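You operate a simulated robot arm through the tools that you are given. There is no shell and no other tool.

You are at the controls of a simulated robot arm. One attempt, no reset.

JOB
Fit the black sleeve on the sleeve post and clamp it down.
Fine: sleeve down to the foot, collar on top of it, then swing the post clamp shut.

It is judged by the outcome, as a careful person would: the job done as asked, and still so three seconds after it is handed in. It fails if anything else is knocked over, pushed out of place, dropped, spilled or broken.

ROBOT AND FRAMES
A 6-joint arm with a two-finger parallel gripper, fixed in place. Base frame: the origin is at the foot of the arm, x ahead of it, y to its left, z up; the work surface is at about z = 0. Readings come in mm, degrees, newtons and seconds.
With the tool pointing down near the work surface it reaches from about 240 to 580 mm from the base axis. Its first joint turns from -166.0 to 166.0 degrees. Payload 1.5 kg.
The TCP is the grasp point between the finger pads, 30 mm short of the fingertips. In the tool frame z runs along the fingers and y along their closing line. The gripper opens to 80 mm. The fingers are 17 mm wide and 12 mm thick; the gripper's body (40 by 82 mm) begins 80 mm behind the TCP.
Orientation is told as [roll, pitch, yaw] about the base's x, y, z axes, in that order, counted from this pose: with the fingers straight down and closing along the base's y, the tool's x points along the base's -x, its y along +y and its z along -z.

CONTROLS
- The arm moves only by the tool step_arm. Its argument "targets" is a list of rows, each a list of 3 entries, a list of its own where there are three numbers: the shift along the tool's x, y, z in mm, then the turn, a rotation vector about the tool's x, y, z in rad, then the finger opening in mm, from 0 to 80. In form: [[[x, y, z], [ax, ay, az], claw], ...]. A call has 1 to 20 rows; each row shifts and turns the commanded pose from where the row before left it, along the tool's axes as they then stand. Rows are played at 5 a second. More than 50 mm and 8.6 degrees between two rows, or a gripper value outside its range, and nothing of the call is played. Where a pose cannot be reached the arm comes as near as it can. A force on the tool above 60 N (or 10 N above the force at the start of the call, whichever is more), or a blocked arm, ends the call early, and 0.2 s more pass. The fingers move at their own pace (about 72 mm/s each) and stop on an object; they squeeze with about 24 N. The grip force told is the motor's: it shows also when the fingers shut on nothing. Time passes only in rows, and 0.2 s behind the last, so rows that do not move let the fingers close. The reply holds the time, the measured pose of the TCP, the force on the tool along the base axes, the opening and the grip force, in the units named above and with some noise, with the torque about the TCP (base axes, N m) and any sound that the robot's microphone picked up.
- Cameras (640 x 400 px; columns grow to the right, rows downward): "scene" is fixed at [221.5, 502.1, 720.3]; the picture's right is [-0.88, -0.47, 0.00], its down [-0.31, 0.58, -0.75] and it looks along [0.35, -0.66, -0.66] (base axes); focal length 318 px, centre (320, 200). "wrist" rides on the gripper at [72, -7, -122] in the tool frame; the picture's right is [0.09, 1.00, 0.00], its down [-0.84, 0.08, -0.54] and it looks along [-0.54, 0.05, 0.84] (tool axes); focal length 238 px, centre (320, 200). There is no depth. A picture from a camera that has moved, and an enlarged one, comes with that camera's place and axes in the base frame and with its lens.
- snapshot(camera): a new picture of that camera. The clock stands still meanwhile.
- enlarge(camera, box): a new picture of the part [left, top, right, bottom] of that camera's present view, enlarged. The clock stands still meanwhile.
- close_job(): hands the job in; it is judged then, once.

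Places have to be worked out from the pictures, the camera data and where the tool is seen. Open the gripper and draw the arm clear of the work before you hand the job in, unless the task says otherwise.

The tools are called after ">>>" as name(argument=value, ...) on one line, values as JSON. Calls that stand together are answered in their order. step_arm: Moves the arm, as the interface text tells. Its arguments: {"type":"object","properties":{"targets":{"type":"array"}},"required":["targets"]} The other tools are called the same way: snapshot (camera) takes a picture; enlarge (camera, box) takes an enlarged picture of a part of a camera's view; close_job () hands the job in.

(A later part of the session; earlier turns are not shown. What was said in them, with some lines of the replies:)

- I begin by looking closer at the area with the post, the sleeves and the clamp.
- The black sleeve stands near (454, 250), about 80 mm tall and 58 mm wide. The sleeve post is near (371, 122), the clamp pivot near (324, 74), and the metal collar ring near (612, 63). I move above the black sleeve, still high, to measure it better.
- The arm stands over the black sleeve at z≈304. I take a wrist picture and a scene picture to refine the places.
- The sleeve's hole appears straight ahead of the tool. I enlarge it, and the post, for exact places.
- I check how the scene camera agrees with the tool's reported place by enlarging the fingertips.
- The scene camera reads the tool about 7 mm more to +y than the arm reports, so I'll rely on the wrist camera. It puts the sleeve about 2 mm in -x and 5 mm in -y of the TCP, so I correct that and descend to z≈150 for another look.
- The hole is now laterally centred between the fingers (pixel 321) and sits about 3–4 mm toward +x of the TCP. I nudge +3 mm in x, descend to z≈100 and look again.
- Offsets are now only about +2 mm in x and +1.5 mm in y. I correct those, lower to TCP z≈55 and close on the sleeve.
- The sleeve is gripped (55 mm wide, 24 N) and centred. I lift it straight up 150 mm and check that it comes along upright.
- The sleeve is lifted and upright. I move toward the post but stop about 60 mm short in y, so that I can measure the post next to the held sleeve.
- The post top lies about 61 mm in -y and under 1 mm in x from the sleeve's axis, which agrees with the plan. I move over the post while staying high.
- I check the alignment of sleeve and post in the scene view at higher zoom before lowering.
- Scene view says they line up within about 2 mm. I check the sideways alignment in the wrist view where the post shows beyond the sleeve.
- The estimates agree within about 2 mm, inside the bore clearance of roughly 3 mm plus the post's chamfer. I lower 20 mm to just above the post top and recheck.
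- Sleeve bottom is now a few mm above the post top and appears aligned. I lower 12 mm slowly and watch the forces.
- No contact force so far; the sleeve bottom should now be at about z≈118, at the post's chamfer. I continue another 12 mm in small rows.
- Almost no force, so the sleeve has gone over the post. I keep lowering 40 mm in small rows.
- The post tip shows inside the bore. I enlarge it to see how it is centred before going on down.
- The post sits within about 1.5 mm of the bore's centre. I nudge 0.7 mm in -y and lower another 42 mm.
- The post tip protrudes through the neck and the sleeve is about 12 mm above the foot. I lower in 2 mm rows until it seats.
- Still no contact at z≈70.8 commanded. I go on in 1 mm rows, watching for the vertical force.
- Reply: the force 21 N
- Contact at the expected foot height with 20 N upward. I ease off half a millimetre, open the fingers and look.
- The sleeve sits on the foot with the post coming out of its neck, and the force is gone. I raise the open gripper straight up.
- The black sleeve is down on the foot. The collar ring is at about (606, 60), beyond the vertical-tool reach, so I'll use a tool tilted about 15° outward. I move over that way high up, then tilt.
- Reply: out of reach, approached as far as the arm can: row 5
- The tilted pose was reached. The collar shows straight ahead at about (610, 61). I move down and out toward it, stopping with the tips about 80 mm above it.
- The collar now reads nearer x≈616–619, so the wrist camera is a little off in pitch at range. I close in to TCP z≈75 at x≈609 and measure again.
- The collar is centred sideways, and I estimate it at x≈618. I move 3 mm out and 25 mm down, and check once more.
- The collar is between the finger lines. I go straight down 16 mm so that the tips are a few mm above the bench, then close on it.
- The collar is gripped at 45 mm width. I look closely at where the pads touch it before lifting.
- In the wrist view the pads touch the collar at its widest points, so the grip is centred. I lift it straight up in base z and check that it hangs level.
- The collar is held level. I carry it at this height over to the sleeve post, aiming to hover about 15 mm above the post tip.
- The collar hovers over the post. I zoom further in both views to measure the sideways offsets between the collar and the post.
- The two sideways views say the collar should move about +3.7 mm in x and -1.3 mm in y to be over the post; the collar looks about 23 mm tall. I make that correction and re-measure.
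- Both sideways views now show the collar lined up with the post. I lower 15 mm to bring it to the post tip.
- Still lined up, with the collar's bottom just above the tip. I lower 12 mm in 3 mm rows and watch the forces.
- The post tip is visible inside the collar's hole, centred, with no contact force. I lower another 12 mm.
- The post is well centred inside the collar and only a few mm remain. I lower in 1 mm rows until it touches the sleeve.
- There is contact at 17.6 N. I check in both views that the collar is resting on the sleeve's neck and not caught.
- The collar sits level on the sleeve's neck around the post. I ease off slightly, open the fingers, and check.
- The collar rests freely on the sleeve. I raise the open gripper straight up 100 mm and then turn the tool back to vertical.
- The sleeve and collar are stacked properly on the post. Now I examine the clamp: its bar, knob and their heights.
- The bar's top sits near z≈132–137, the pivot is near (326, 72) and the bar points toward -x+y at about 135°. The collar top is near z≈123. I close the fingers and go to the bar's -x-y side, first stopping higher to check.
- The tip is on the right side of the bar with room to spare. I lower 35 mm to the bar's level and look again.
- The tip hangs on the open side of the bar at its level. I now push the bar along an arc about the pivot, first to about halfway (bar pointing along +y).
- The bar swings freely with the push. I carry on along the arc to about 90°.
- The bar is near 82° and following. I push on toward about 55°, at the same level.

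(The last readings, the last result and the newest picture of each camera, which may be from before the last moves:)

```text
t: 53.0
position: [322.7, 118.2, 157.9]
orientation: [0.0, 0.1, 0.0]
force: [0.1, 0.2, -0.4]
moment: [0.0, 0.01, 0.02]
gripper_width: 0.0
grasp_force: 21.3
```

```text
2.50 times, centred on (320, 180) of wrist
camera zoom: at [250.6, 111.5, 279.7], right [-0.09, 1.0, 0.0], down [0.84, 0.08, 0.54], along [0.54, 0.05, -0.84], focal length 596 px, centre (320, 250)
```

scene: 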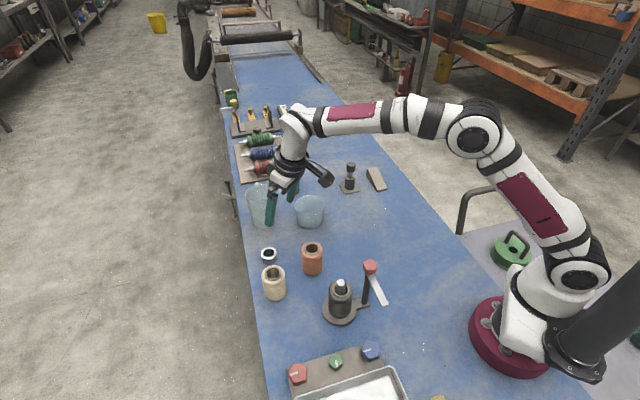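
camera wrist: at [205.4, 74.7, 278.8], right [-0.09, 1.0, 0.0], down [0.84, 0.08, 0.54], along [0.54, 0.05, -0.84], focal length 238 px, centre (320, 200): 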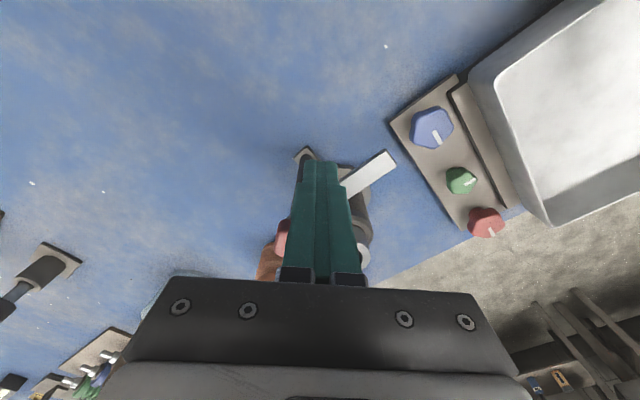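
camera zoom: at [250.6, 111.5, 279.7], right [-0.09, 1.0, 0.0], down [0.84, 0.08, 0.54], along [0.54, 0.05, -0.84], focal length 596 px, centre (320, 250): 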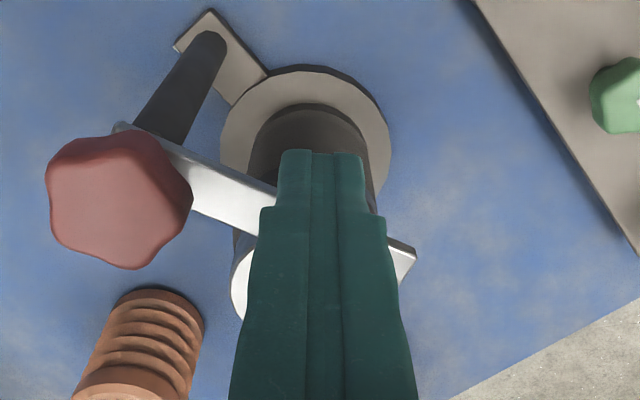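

The bar is coming over the collar's edge without contact forces. I keep pushing in small rows toward the closed position.

>>> step_arm(targets=[[[-2.4, 0.4, 0], [0, 0, 0], 0], [[-2.4, 0.4, 0], [0, 0, 0], 0], [[-3.6, -0.25, 0], [0, 0, 0], 0], [[0, 0, 0], [0, 0, 0], 0]])

>>> enlarge(camera="scene", box=[330, 250, 410, 320])

>>> enlarge(camera="wrist", box=[240, 100, 400, 260])

```text
t: 54.0
position: [330.0, 119.2, 159.1]
orientation: [0.1, 0.0, 0.0]
force: [0.3, -0.9, -0.6]
moment: [0.01, -0.01, 0.02]
gripper_width: 0.1
grasp_force: 21.0
```

```text
5.71 times, centred on (370, 285) of scene
camera zoom: at [221.5, 502.1, 720.3], right [-0.88, -0.47, 0.0], down [-0.31, 0.58, -0.75], along [0.35, -0.66, -0.66], focal length 1820 px, centre (34, -286)
```

zoom: 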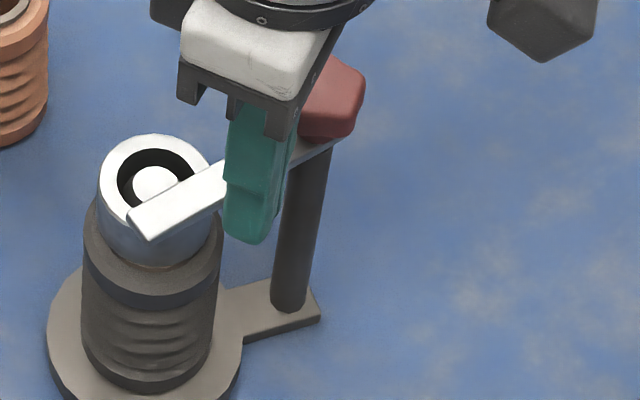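

```text
2.50 times, centred on (320, 180) of wrist
camera zoom: at [257.9, 112.0, 280.3], right [-0.09, 1.0, 0.0], down [0.84, 0.08, 0.54], along [0.54, 0.05, -0.84], focal length 596 px, centre (320, 250)
```

zoom: 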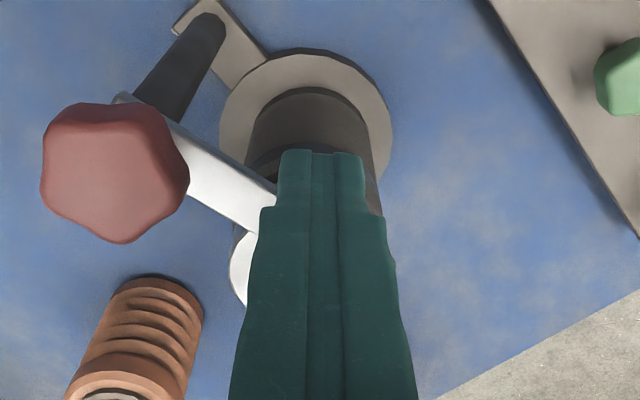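

The bar covers the near half of the collar's top. I continue in smaller rows and check again.

>>> step_arm(targets=[[[-2.4, -0.2, 0], [0, 0, 0], 0], [[-2.4, -0.4, 0], [0, 0, 0], 0], [[-2.4, -0.5, 0], [0, 0, 0], 0], [[0, 0, 0], [0, 0, 0], 0]])

>>> enlarge(camera="scene", box=[330, 250, 410, 320])

>>> enlarge(camera="wrist", box=[240, 100, 400, 260])

```text
t: 55.0
position: [337.7, 119.3, 158.9]
orientation: [0.0, 0.1, -0.1]
force: [-0.2, -0.5, -0.6]
moment: [0.03, -0.01, 0.03]
gripper_width: 0.0
grasp_force: 21.1
```

```text
5.71 times, centred on (370, 285) of scene
camera zoom: at [221.5, 502.1, 720.3], right [-0.88, -0.47, 0.0], down [-0.31, 0.58, -0.75], along [0.35, -0.66, -0.66], focal length 1820 px, centre (34, -286)
```

zoom: 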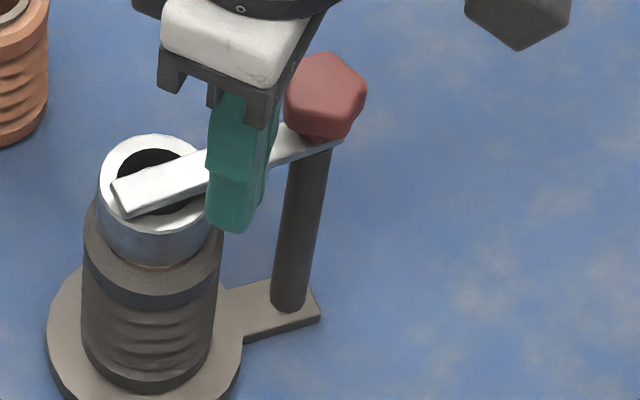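

```text
2.50 times, centred on (320, 180) of wrist
camera zoom: at [265.6, 110.4, 279.9], right [-0.09, 1.0, 0.0], down [0.84, 0.08, 0.54], along [0.54, 0.05, -0.84], focal length 596 px, centre (320, 250)
```

zoom: 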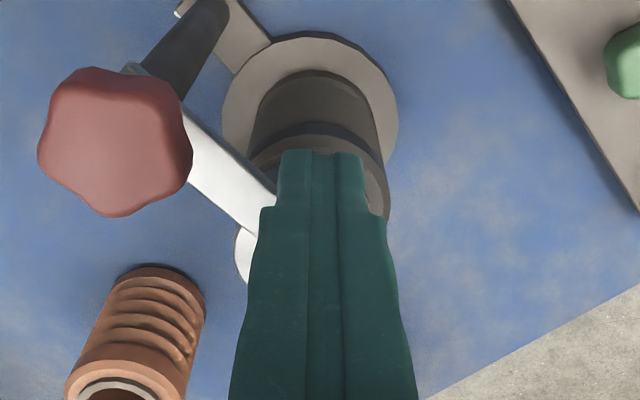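

The bar now lies across the collar and the post tip. I back the fingertip off slightly, rise and look from above to judge how fully it is closed.

>>> step_arm(targets=[[[4, 4, 0], [0, 0, 0], 0], [[4, 4, 0], [0, 0, 0], 0], [[0, 0, -25], [0, 0, 0], 0], [[0, 0, -35], [0, 0, 0], 0], [[10, 0, -30], [0, 0, 0], 0], [[20, 15, 0], [0, 0, 0], 0], [[0, 20, 0], [0, 0, 0], 0], [[0, 0, 0], [0, 0, 0], 0], [[0, 0, 0], [0, 0, 0], 0]])

>>> snapshot(camera="wrist")

>>> enlarge(camera="scene", box=[325, 250, 395, 320])

```text
t: 57.0
position: [301.4, 161.7, 249.7]
orientation: [0.0, 0.1, 0.1]
force: [0.8, -0.1, -1.2]
moment: [0.02, 0.01, -0.01]
gripper_width: 0.0
grasp_force: 21.8
```

```text
taken
camera wrist: at [228.0, 153.0, 371.0], right [-0.09, 1.0, 0.0], down [0.84, 0.08, 0.54], along [0.54, 0.05, -0.84], focal length 238 px, centre (320, 200)
```

wrist: 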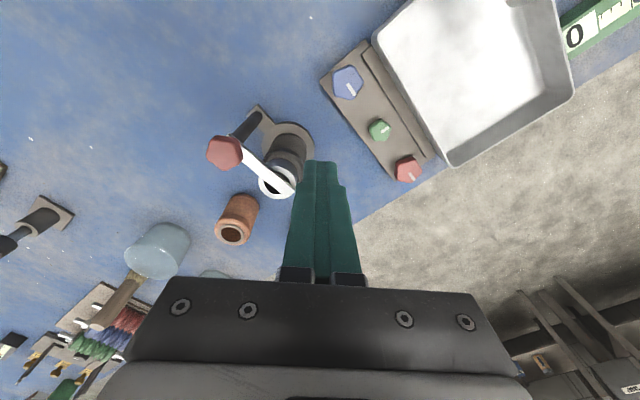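

```text
5.71 times, centred on (360, 285) of scene
camera zoom: at [221.5, 502.1, 720.3], right [-0.88, -0.47, 0.0], down [-0.31, 0.58, -0.75], along [0.35, -0.66, -0.66], focal length 1820 px, centre (91, -286)
```

zoom: 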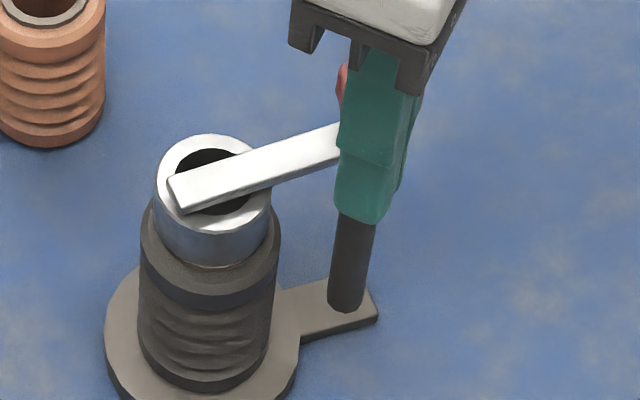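

I enlarge the clamp region of the wrist view to measure the bar against the collar and post.

>>> enlarge(camera="wrist", box=[190, 95, 330, 215])

>>> enlarge(camera="scene", box=[335, 260, 375, 300])

```text
3.33 times, centred on (260, 155) of wrist
camera zoom: at [228.0, 153.0, 371.0], right [-0.09, 1.0, 0.0], down [0.84, 0.08, 0.54], along [0.54, 0.05, -0.84], focal length 794 px, centre (520, 350)
```

zoom: 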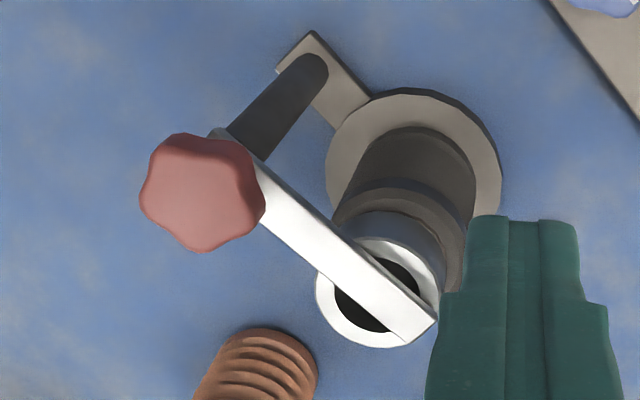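

```text
10.00 times, centred on (355, 280) of scene
camera zoom: at [221.5, 502.1, 720.3], right [-0.88, -0.47, 0.0], down [-0.31, 0.58, -0.75], along [0.35, -0.66, -0.66], focal length 3185 px, centre (-30, -600)
```

zoom: 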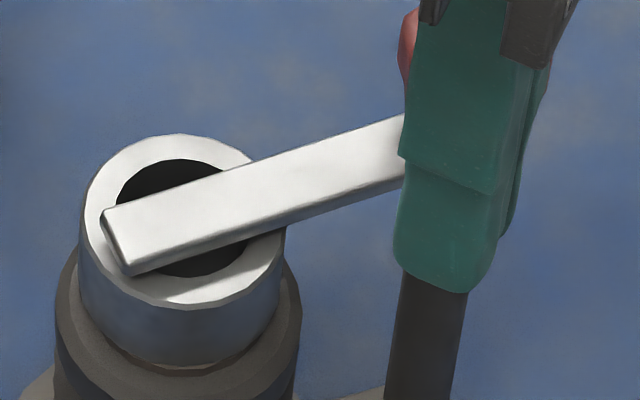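

Measured in both views, the bar needs about 5° more to lie fully over the post's axis. I retrace the path back to the bar's side and push another 3.5 mm.

>>> step_arm(targets=[[[0, -20, 0], [0, 0, 0], 0], [[-20, -15, 0], [0, 0, 0], 0], [[-10, 0, 30], [0, 0, 0], 0], [[0, 0, 35], [0, 0, 0], 0], [[0, 0, 25], [0, 0, 0], 0], [[-4, -4, 0], [0, 0, 0], 0], [[-4, -4, 0], [0, 0, 0], 0], [[-1.3, -1.2, 0], [0, 0, 0], 0], [[-1.3, -1.2, 0], [0, 0, 0], 0], [[0, 0, 0], [0, 0, 0], 0]])

>>> enlarge(camera="scene", box=[335, 260, 375, 300])

>>> enlarge(camera="wrist", box=[240, 100, 400, 260])

```text
t: 59.2
position: [339.1, 115.4, 158.7]
orientation: [0.0, -0.1, 0.0]
force: [0.0, -0.4, -0.8]
moment: [0.0, -0.01, 0.03]
gripper_width: 0.2
grasp_force: 21.7
```

```text
10.00 times, centred on (355, 280) of scene
camera zoom: at [221.5, 502.1, 720.3], right [-0.88, -0.47, 0.0], down [-0.31, 0.58, -0.75], along [0.35, -0.66, -0.66], focal length 3185 px, centre (-30, -600)
```

zoom: 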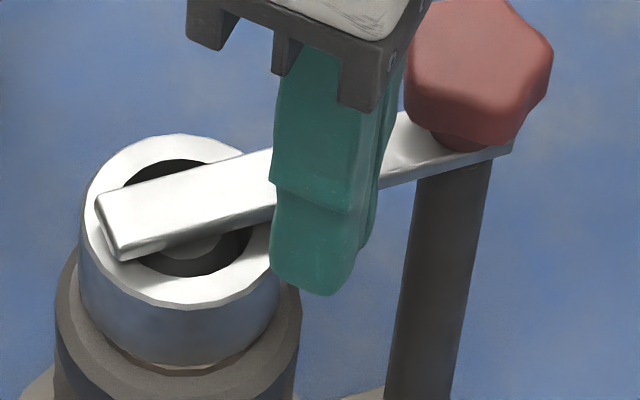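

```text
2.50 times, centred on (320, 180) of wrist
camera zoom: at [266.8, 107.3, 279.7], right [-0.09, 1.0, 0.0], down [0.84, 0.08, 0.54], along [0.54, 0.05, -0.84], focal length 596 px, centre (320, 250)
```

zoom: 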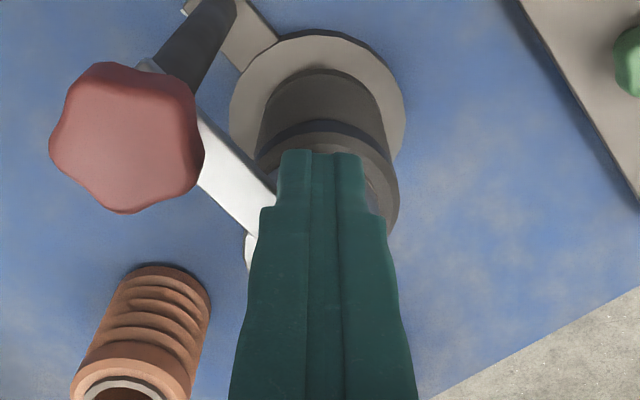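

The bar moved on about 2°, with no resistance. I push two more small rows and check.

>>> step_arm(targets=[[[-1.1, -1.3, 0], [0, 0, 0], 0], [[-1.1, -1.3, 0], [0, 0, 0], 0], [[0, 0, 0], [0, 0, 0], 0]])

>>> enlarge(camera="scene", box=[335, 260, 375, 300])

>>> enlarge(camera="wrist", box=[240, 100, 400, 260])

```text
t: 60.0
position: [341.1, 114.7, 158.2]
orientation: [0.1, 0.2, -0.1]
force: [-31.3, 32.2, 14.2]
moment: [0.69, 0.73, -0.07]
gripper_width: 0.3
grasp_force: 21.5
```

```text
10.00 times, centred on (355, 280) of scene
camera zoom: at [221.5, 502.1, 720.3], right [-0.88, -0.47, 0.0], down [-0.31, 0.58, -0.75], along [0.35, -0.66, -0.66], focal length 3185 px, centre (-30, -600)
```

zoom: 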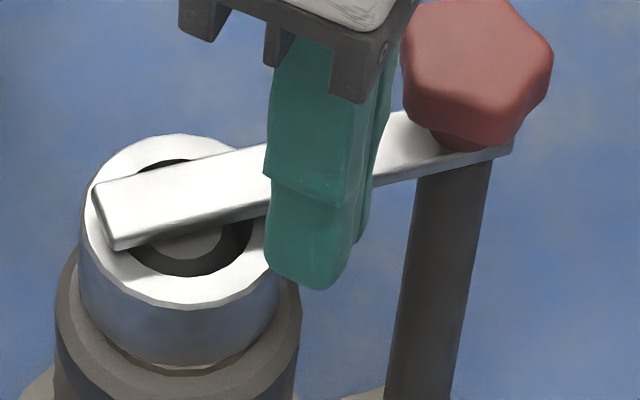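

```text
2.50 times, centred on (320, 180) of wrist
camera zoom: at [269.0, 106.0, 279.5], right [-0.09, 1.0, 0.0], down [0.84, 0.07, 0.54], along [0.54, 0.05, -0.84], focal length 596 px, centre (320, 250)
```

zoom: 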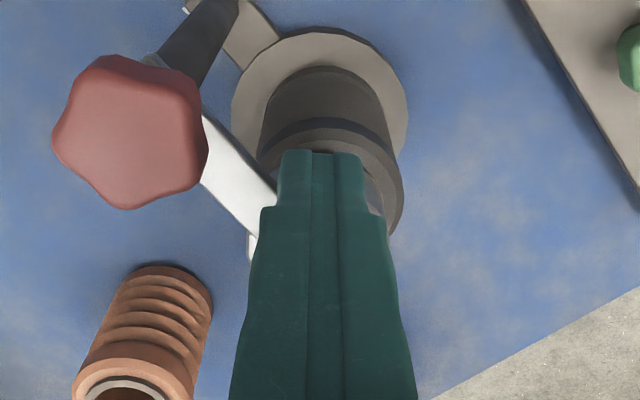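

The force is now 45 N straight against the bar's normal, so the bar has reached its closed stop, and by both views it lies centred over the post. I back the fingertip off the same way, rise and move clear.

>>> step_arm(targets=[[[1.5, 1.5, 0], [0, 0, 0], 0], [[3, 3, 0], [0, 0, 0], 0], [[4, 4, 0], [0, 0, 0], 0], [[0, 0, -25], [0, 0, 0], 0], [[0, 0, -35], [0, 0, 0], 0], [[10, 0, -30], [0, 0, 0], 0], [[20, 15, 0], [0, 0, 0], 0], [[0, 20, 0], [0, 0, 0], 0], [[0, 0, 0], [0, 0, 0], 0], [[0, 0, 0], [0, 0, 0], 0]])

>>> enlarge(camera="wrist", box=[190, 95, 330, 215])

>>> enlarge(camera="scene", box=[325, 255, 385, 325])

>>> snapshot(camera="scene")

```text
t: 62.2
position: [303.3, 153.0, 249.1]
orientation: [0.1, 0.1, 0.0]
force: [0.3, -0.2, -0.4]
moment: [0.01, -0.01, 0.01]
gripper_width: 0.2
grasp_force: 21.5
```

```text
3.33 times, centred on (260, 155) of wrist
camera zoom: at [230.0, 146.1, 369.3], right [-0.09, 1.0, 0.0], down [0.84, 0.08, 0.54], along [0.54, 0.05, -0.84], focal length 794 px, centre (520, 350)
```

zoom: 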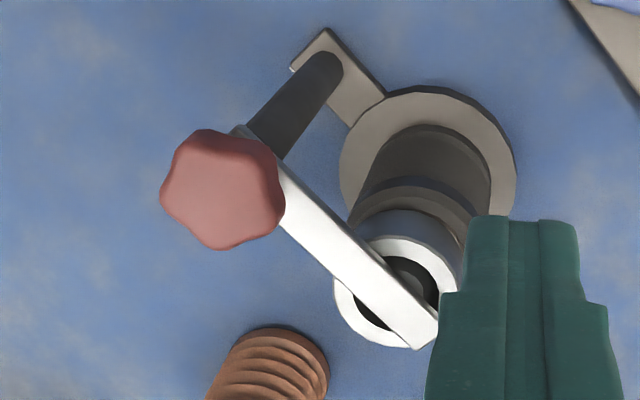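

```text
5.71 times, centred on (355, 290) of scene
camera zoom: at [221.5, 502.1, 720.3], right [-0.88, -0.47, 0.0], down [-0.31, 0.58, -0.75], along [0.35, -0.66, -0.66], focal length 1820 px, centre (120, -314)
```

zoom: 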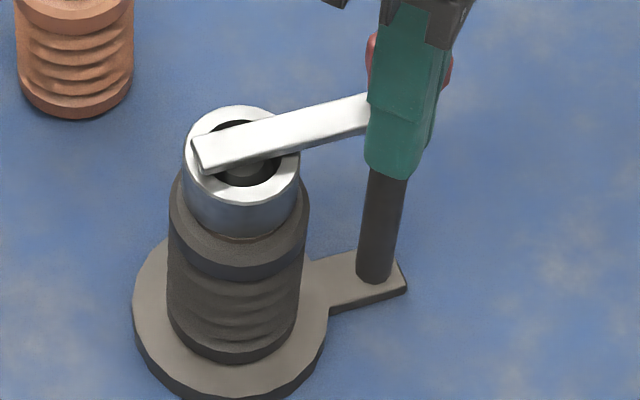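

```text
taken
```

scene: 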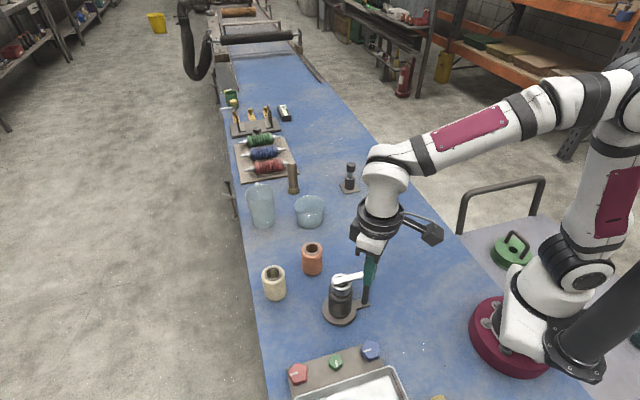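

The bar lies across the post against its stop and everything else looks unmoved. I rise, open the gripper well clear, and then check the result.

>>> step_arm(targets=[[[0, 0, -35], [0, 0, 0], 0], [[0, 0, -35], [0, 0, 0], 0], [[0, -30, -30], [0, 0, 0], 20], [[0, -40, -20], [0, 0, 0], 50], [[0, -45, 0], [0, 0, 0], 80], [[0, -45, 0], [0, 0, 0], 80], [[0, 0, 0], [0, 0, 0], 80], [[0, 0, 0], [0, 0, 0], 80]])

>>> enlarge(camera="scene", box=[335, 260, 375, 300])

>>> snapshot(camera="wrist")

>>> snapshot(camera="scene")

```text
t: 64.0
position: [304.6, -3.3, 365.6]
orientation: [-0.1, 0.0, 0.0]
force: [0.8, 0.3, -0.9]
moment: [0.01, -0.02, 0.01]
gripper_width: 79.9
grasp_force: 0.0
```

```text
10.00 times, centred on (355, 280) of scene
camera zoom: at [221.5, 502.1, 720.3], right [-0.88, -0.47, 0.0], down [-0.31, 0.58, -0.75], along [0.35, -0.66, -0.66], focal length 3185 px, centre (-30, -600)
```

zoom: 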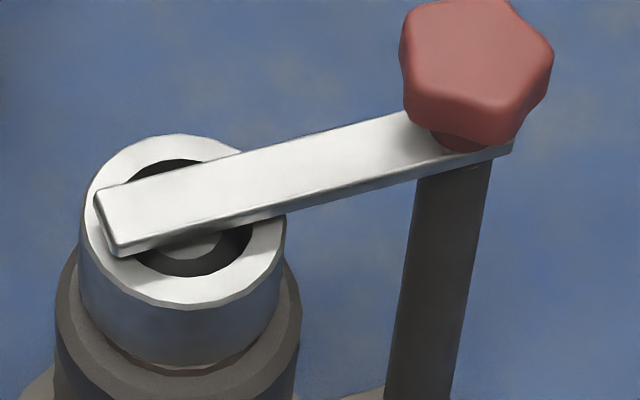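

```text
taken
camera wrist: at [231.7, -11.0, 486.8], right [-0.09, 1.0, 0.0], down [0.84, 0.08, 0.54], along [0.54, 0.05, -0.84], focal length 238 px, centre (320, 200)
```

wrist: 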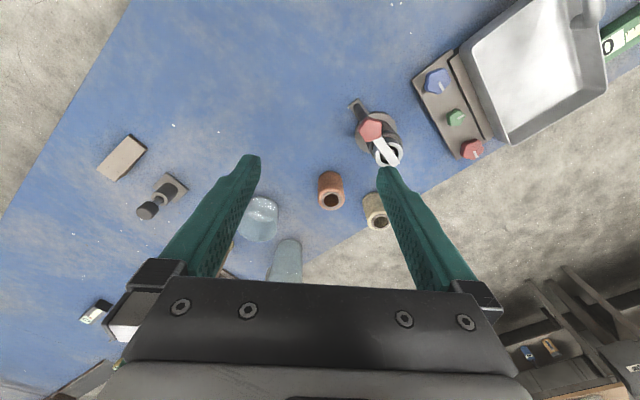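

```text
taken
```

scene: 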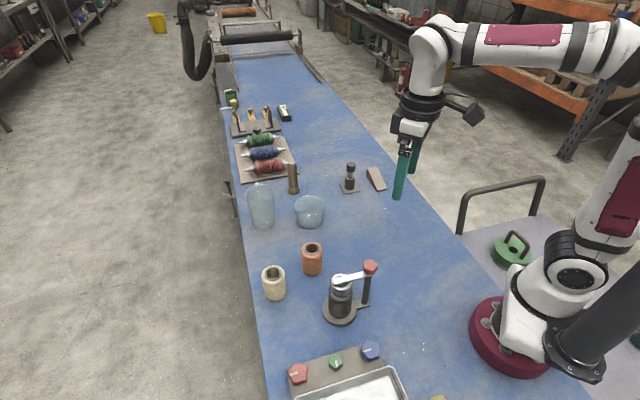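

The clamp stays shut after release, but the bar relaxed by about 1.5° when the push was removed. I move the open gripper above the clamp for a better look at whether it is fully at the stop.

>>> step_arm(targets=[[[-9, 30, 10], [0, 0, 0], 80], [[-9, 30, 10], [0, 0, 0], 80], [[-9, 30, 10], [0, 0, 0], 80], [[-8, 29, 10], [0, 0, 0], 80], [[0, 0, 10], [0, 0, 0], 80], [[0, 0, 0], [0, 0, 0], 80], [[0, 0, 0], [0, 0, 0], 80]])

>>> enlarge(camera="wrist", box=[240, 60, 380, 180])

>>> enlarge(camera="scene", box=[335, 260, 375, 300])

```text
t: 65.6
position: [342.3, 116.9, 319.7]
orientation: [0.0, -0.1, 0.0]
force: [0.0, -0.5, -0.8]
moment: [0.02, 0.0, -0.02]
gripper_width: 79.8
grasp_force: 0.1
```

```text
3.33 times, centred on (310, 120) of wrist
camera zoom: at [268.1, 109.1, 440.8], right [-0.09, 1.0, 0.0], down [0.84, 0.08, 0.54], along [0.54, 0.05, -0.84], focal length 794 px, centre (353, 467)
```

zoom: 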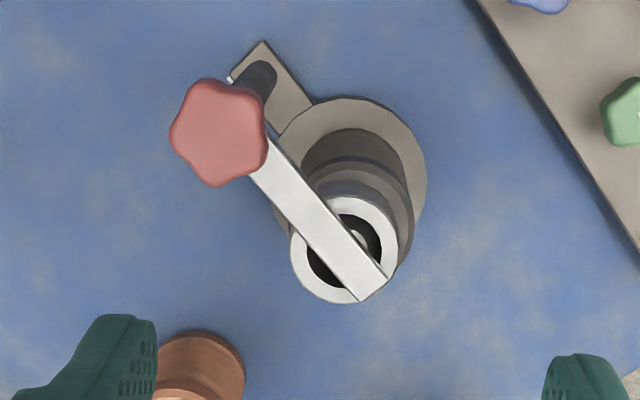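

```text
10.00 times, centred on (355, 280) of scene
camera zoom: at [221.5, 502.1, 720.3], right [-0.88, -0.47, 0.0], down [-0.31, 0.58, -0.75], along [0.35, -0.66, -0.66], focal length 3185 px, centre (-30, -600)
```

zoom: 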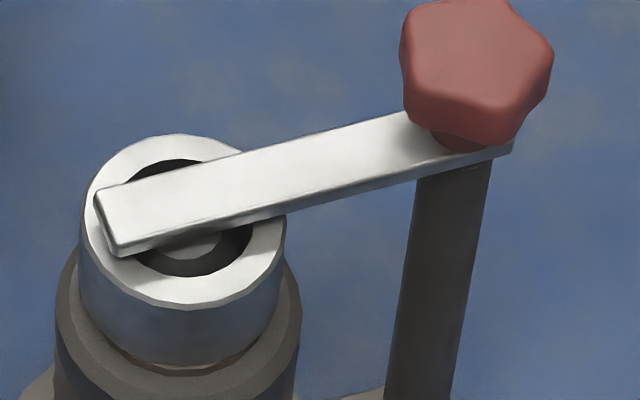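

From above the bar's centreline lies within about 1 mm of the post's axis, so the clamp is fully shut, with the collar and sleeve seated. I draw the open arm clear to its start area.

>>> step_arm(targets=[[[0, 0, -30], [0, 0, 0], 80], [[9, -30, -30], [0, 0, 0], 80], [[9, -30, -30], [0, 0, 0], 80], [[9, -30, -30], [0, 0, 0], 80], [[9, -30, -30], [0, 0, 0], 80], [[9, -20, 0], [0, 0, 0], 80], [[0, 0, 0], [0, 0, 0], 80], [[0, 0, 0], [0, 0, 0], 80], [[0, 0, 0], [0, 0, 0], 80]])

>>> snapshot(camera="scene")

>>> enlarge(camera="scene", box=[320, 255, 390, 335])

```text
t: 67.6
position: [294.7, -23.4, 466.8]
orientation: [0.1, 0.0, -0.1]
force: [-0.1, 0.2, -0.6]
moment: [-0.03, 0.04, -0.01]
gripper_width: 79.6
grasp_force: 0.0
```

```text
taken
```

scene: 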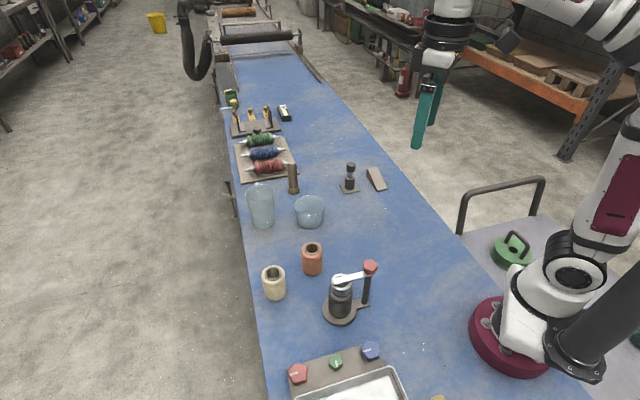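

```text
5.00 times, centred on (355, 295) of scene
camera zoom: at [221.5, 502.1, 720.3], right [-0.88, -0.47, 0.0], down [-0.31, 0.58, -0.75], along [0.35, -0.66, -0.66], focal length 1593 px, centre (145, -275)
```

zoom: 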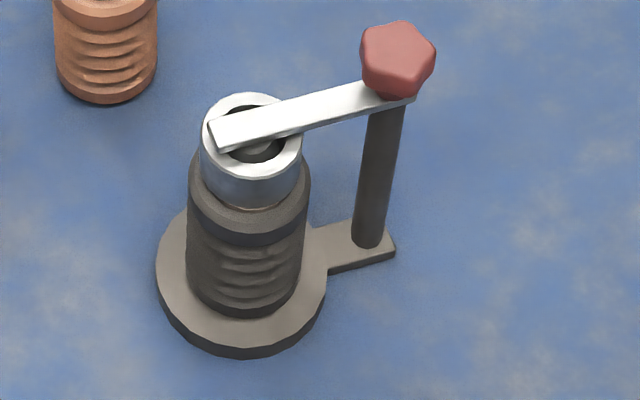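

The black sleeve is on the foot, the collar sits on it, and the clamp bar is shut across the post. Nothing else has moved and the arm is clear with the gripper open, so I hand the job in.

>>> close_job()

```text
The job is handed in.
```

The black sleeve is fitted on the sleeve post and clamped. I've handed the job in; no verdict came back with it.

- **Sleeve:** it is down on the foot. It met the foot with about 20 N at the height I expected.
- **Collar:** it sits on top of the sleeve, around the post.
- **Clamp:** I pushed the bar until it met its stop. It relaxed by about 1.5° when I let go, and from above it now lies within about 1 mm of the post's centre. I estimate about 5 mm between the underside of the bar and the collar. The bar swings at a fixed height, so it covers the collar rather than pressing on it.

In the last pictures nothing else looked moved or knocked over. The gripper is open and the arm is back near its starting place.
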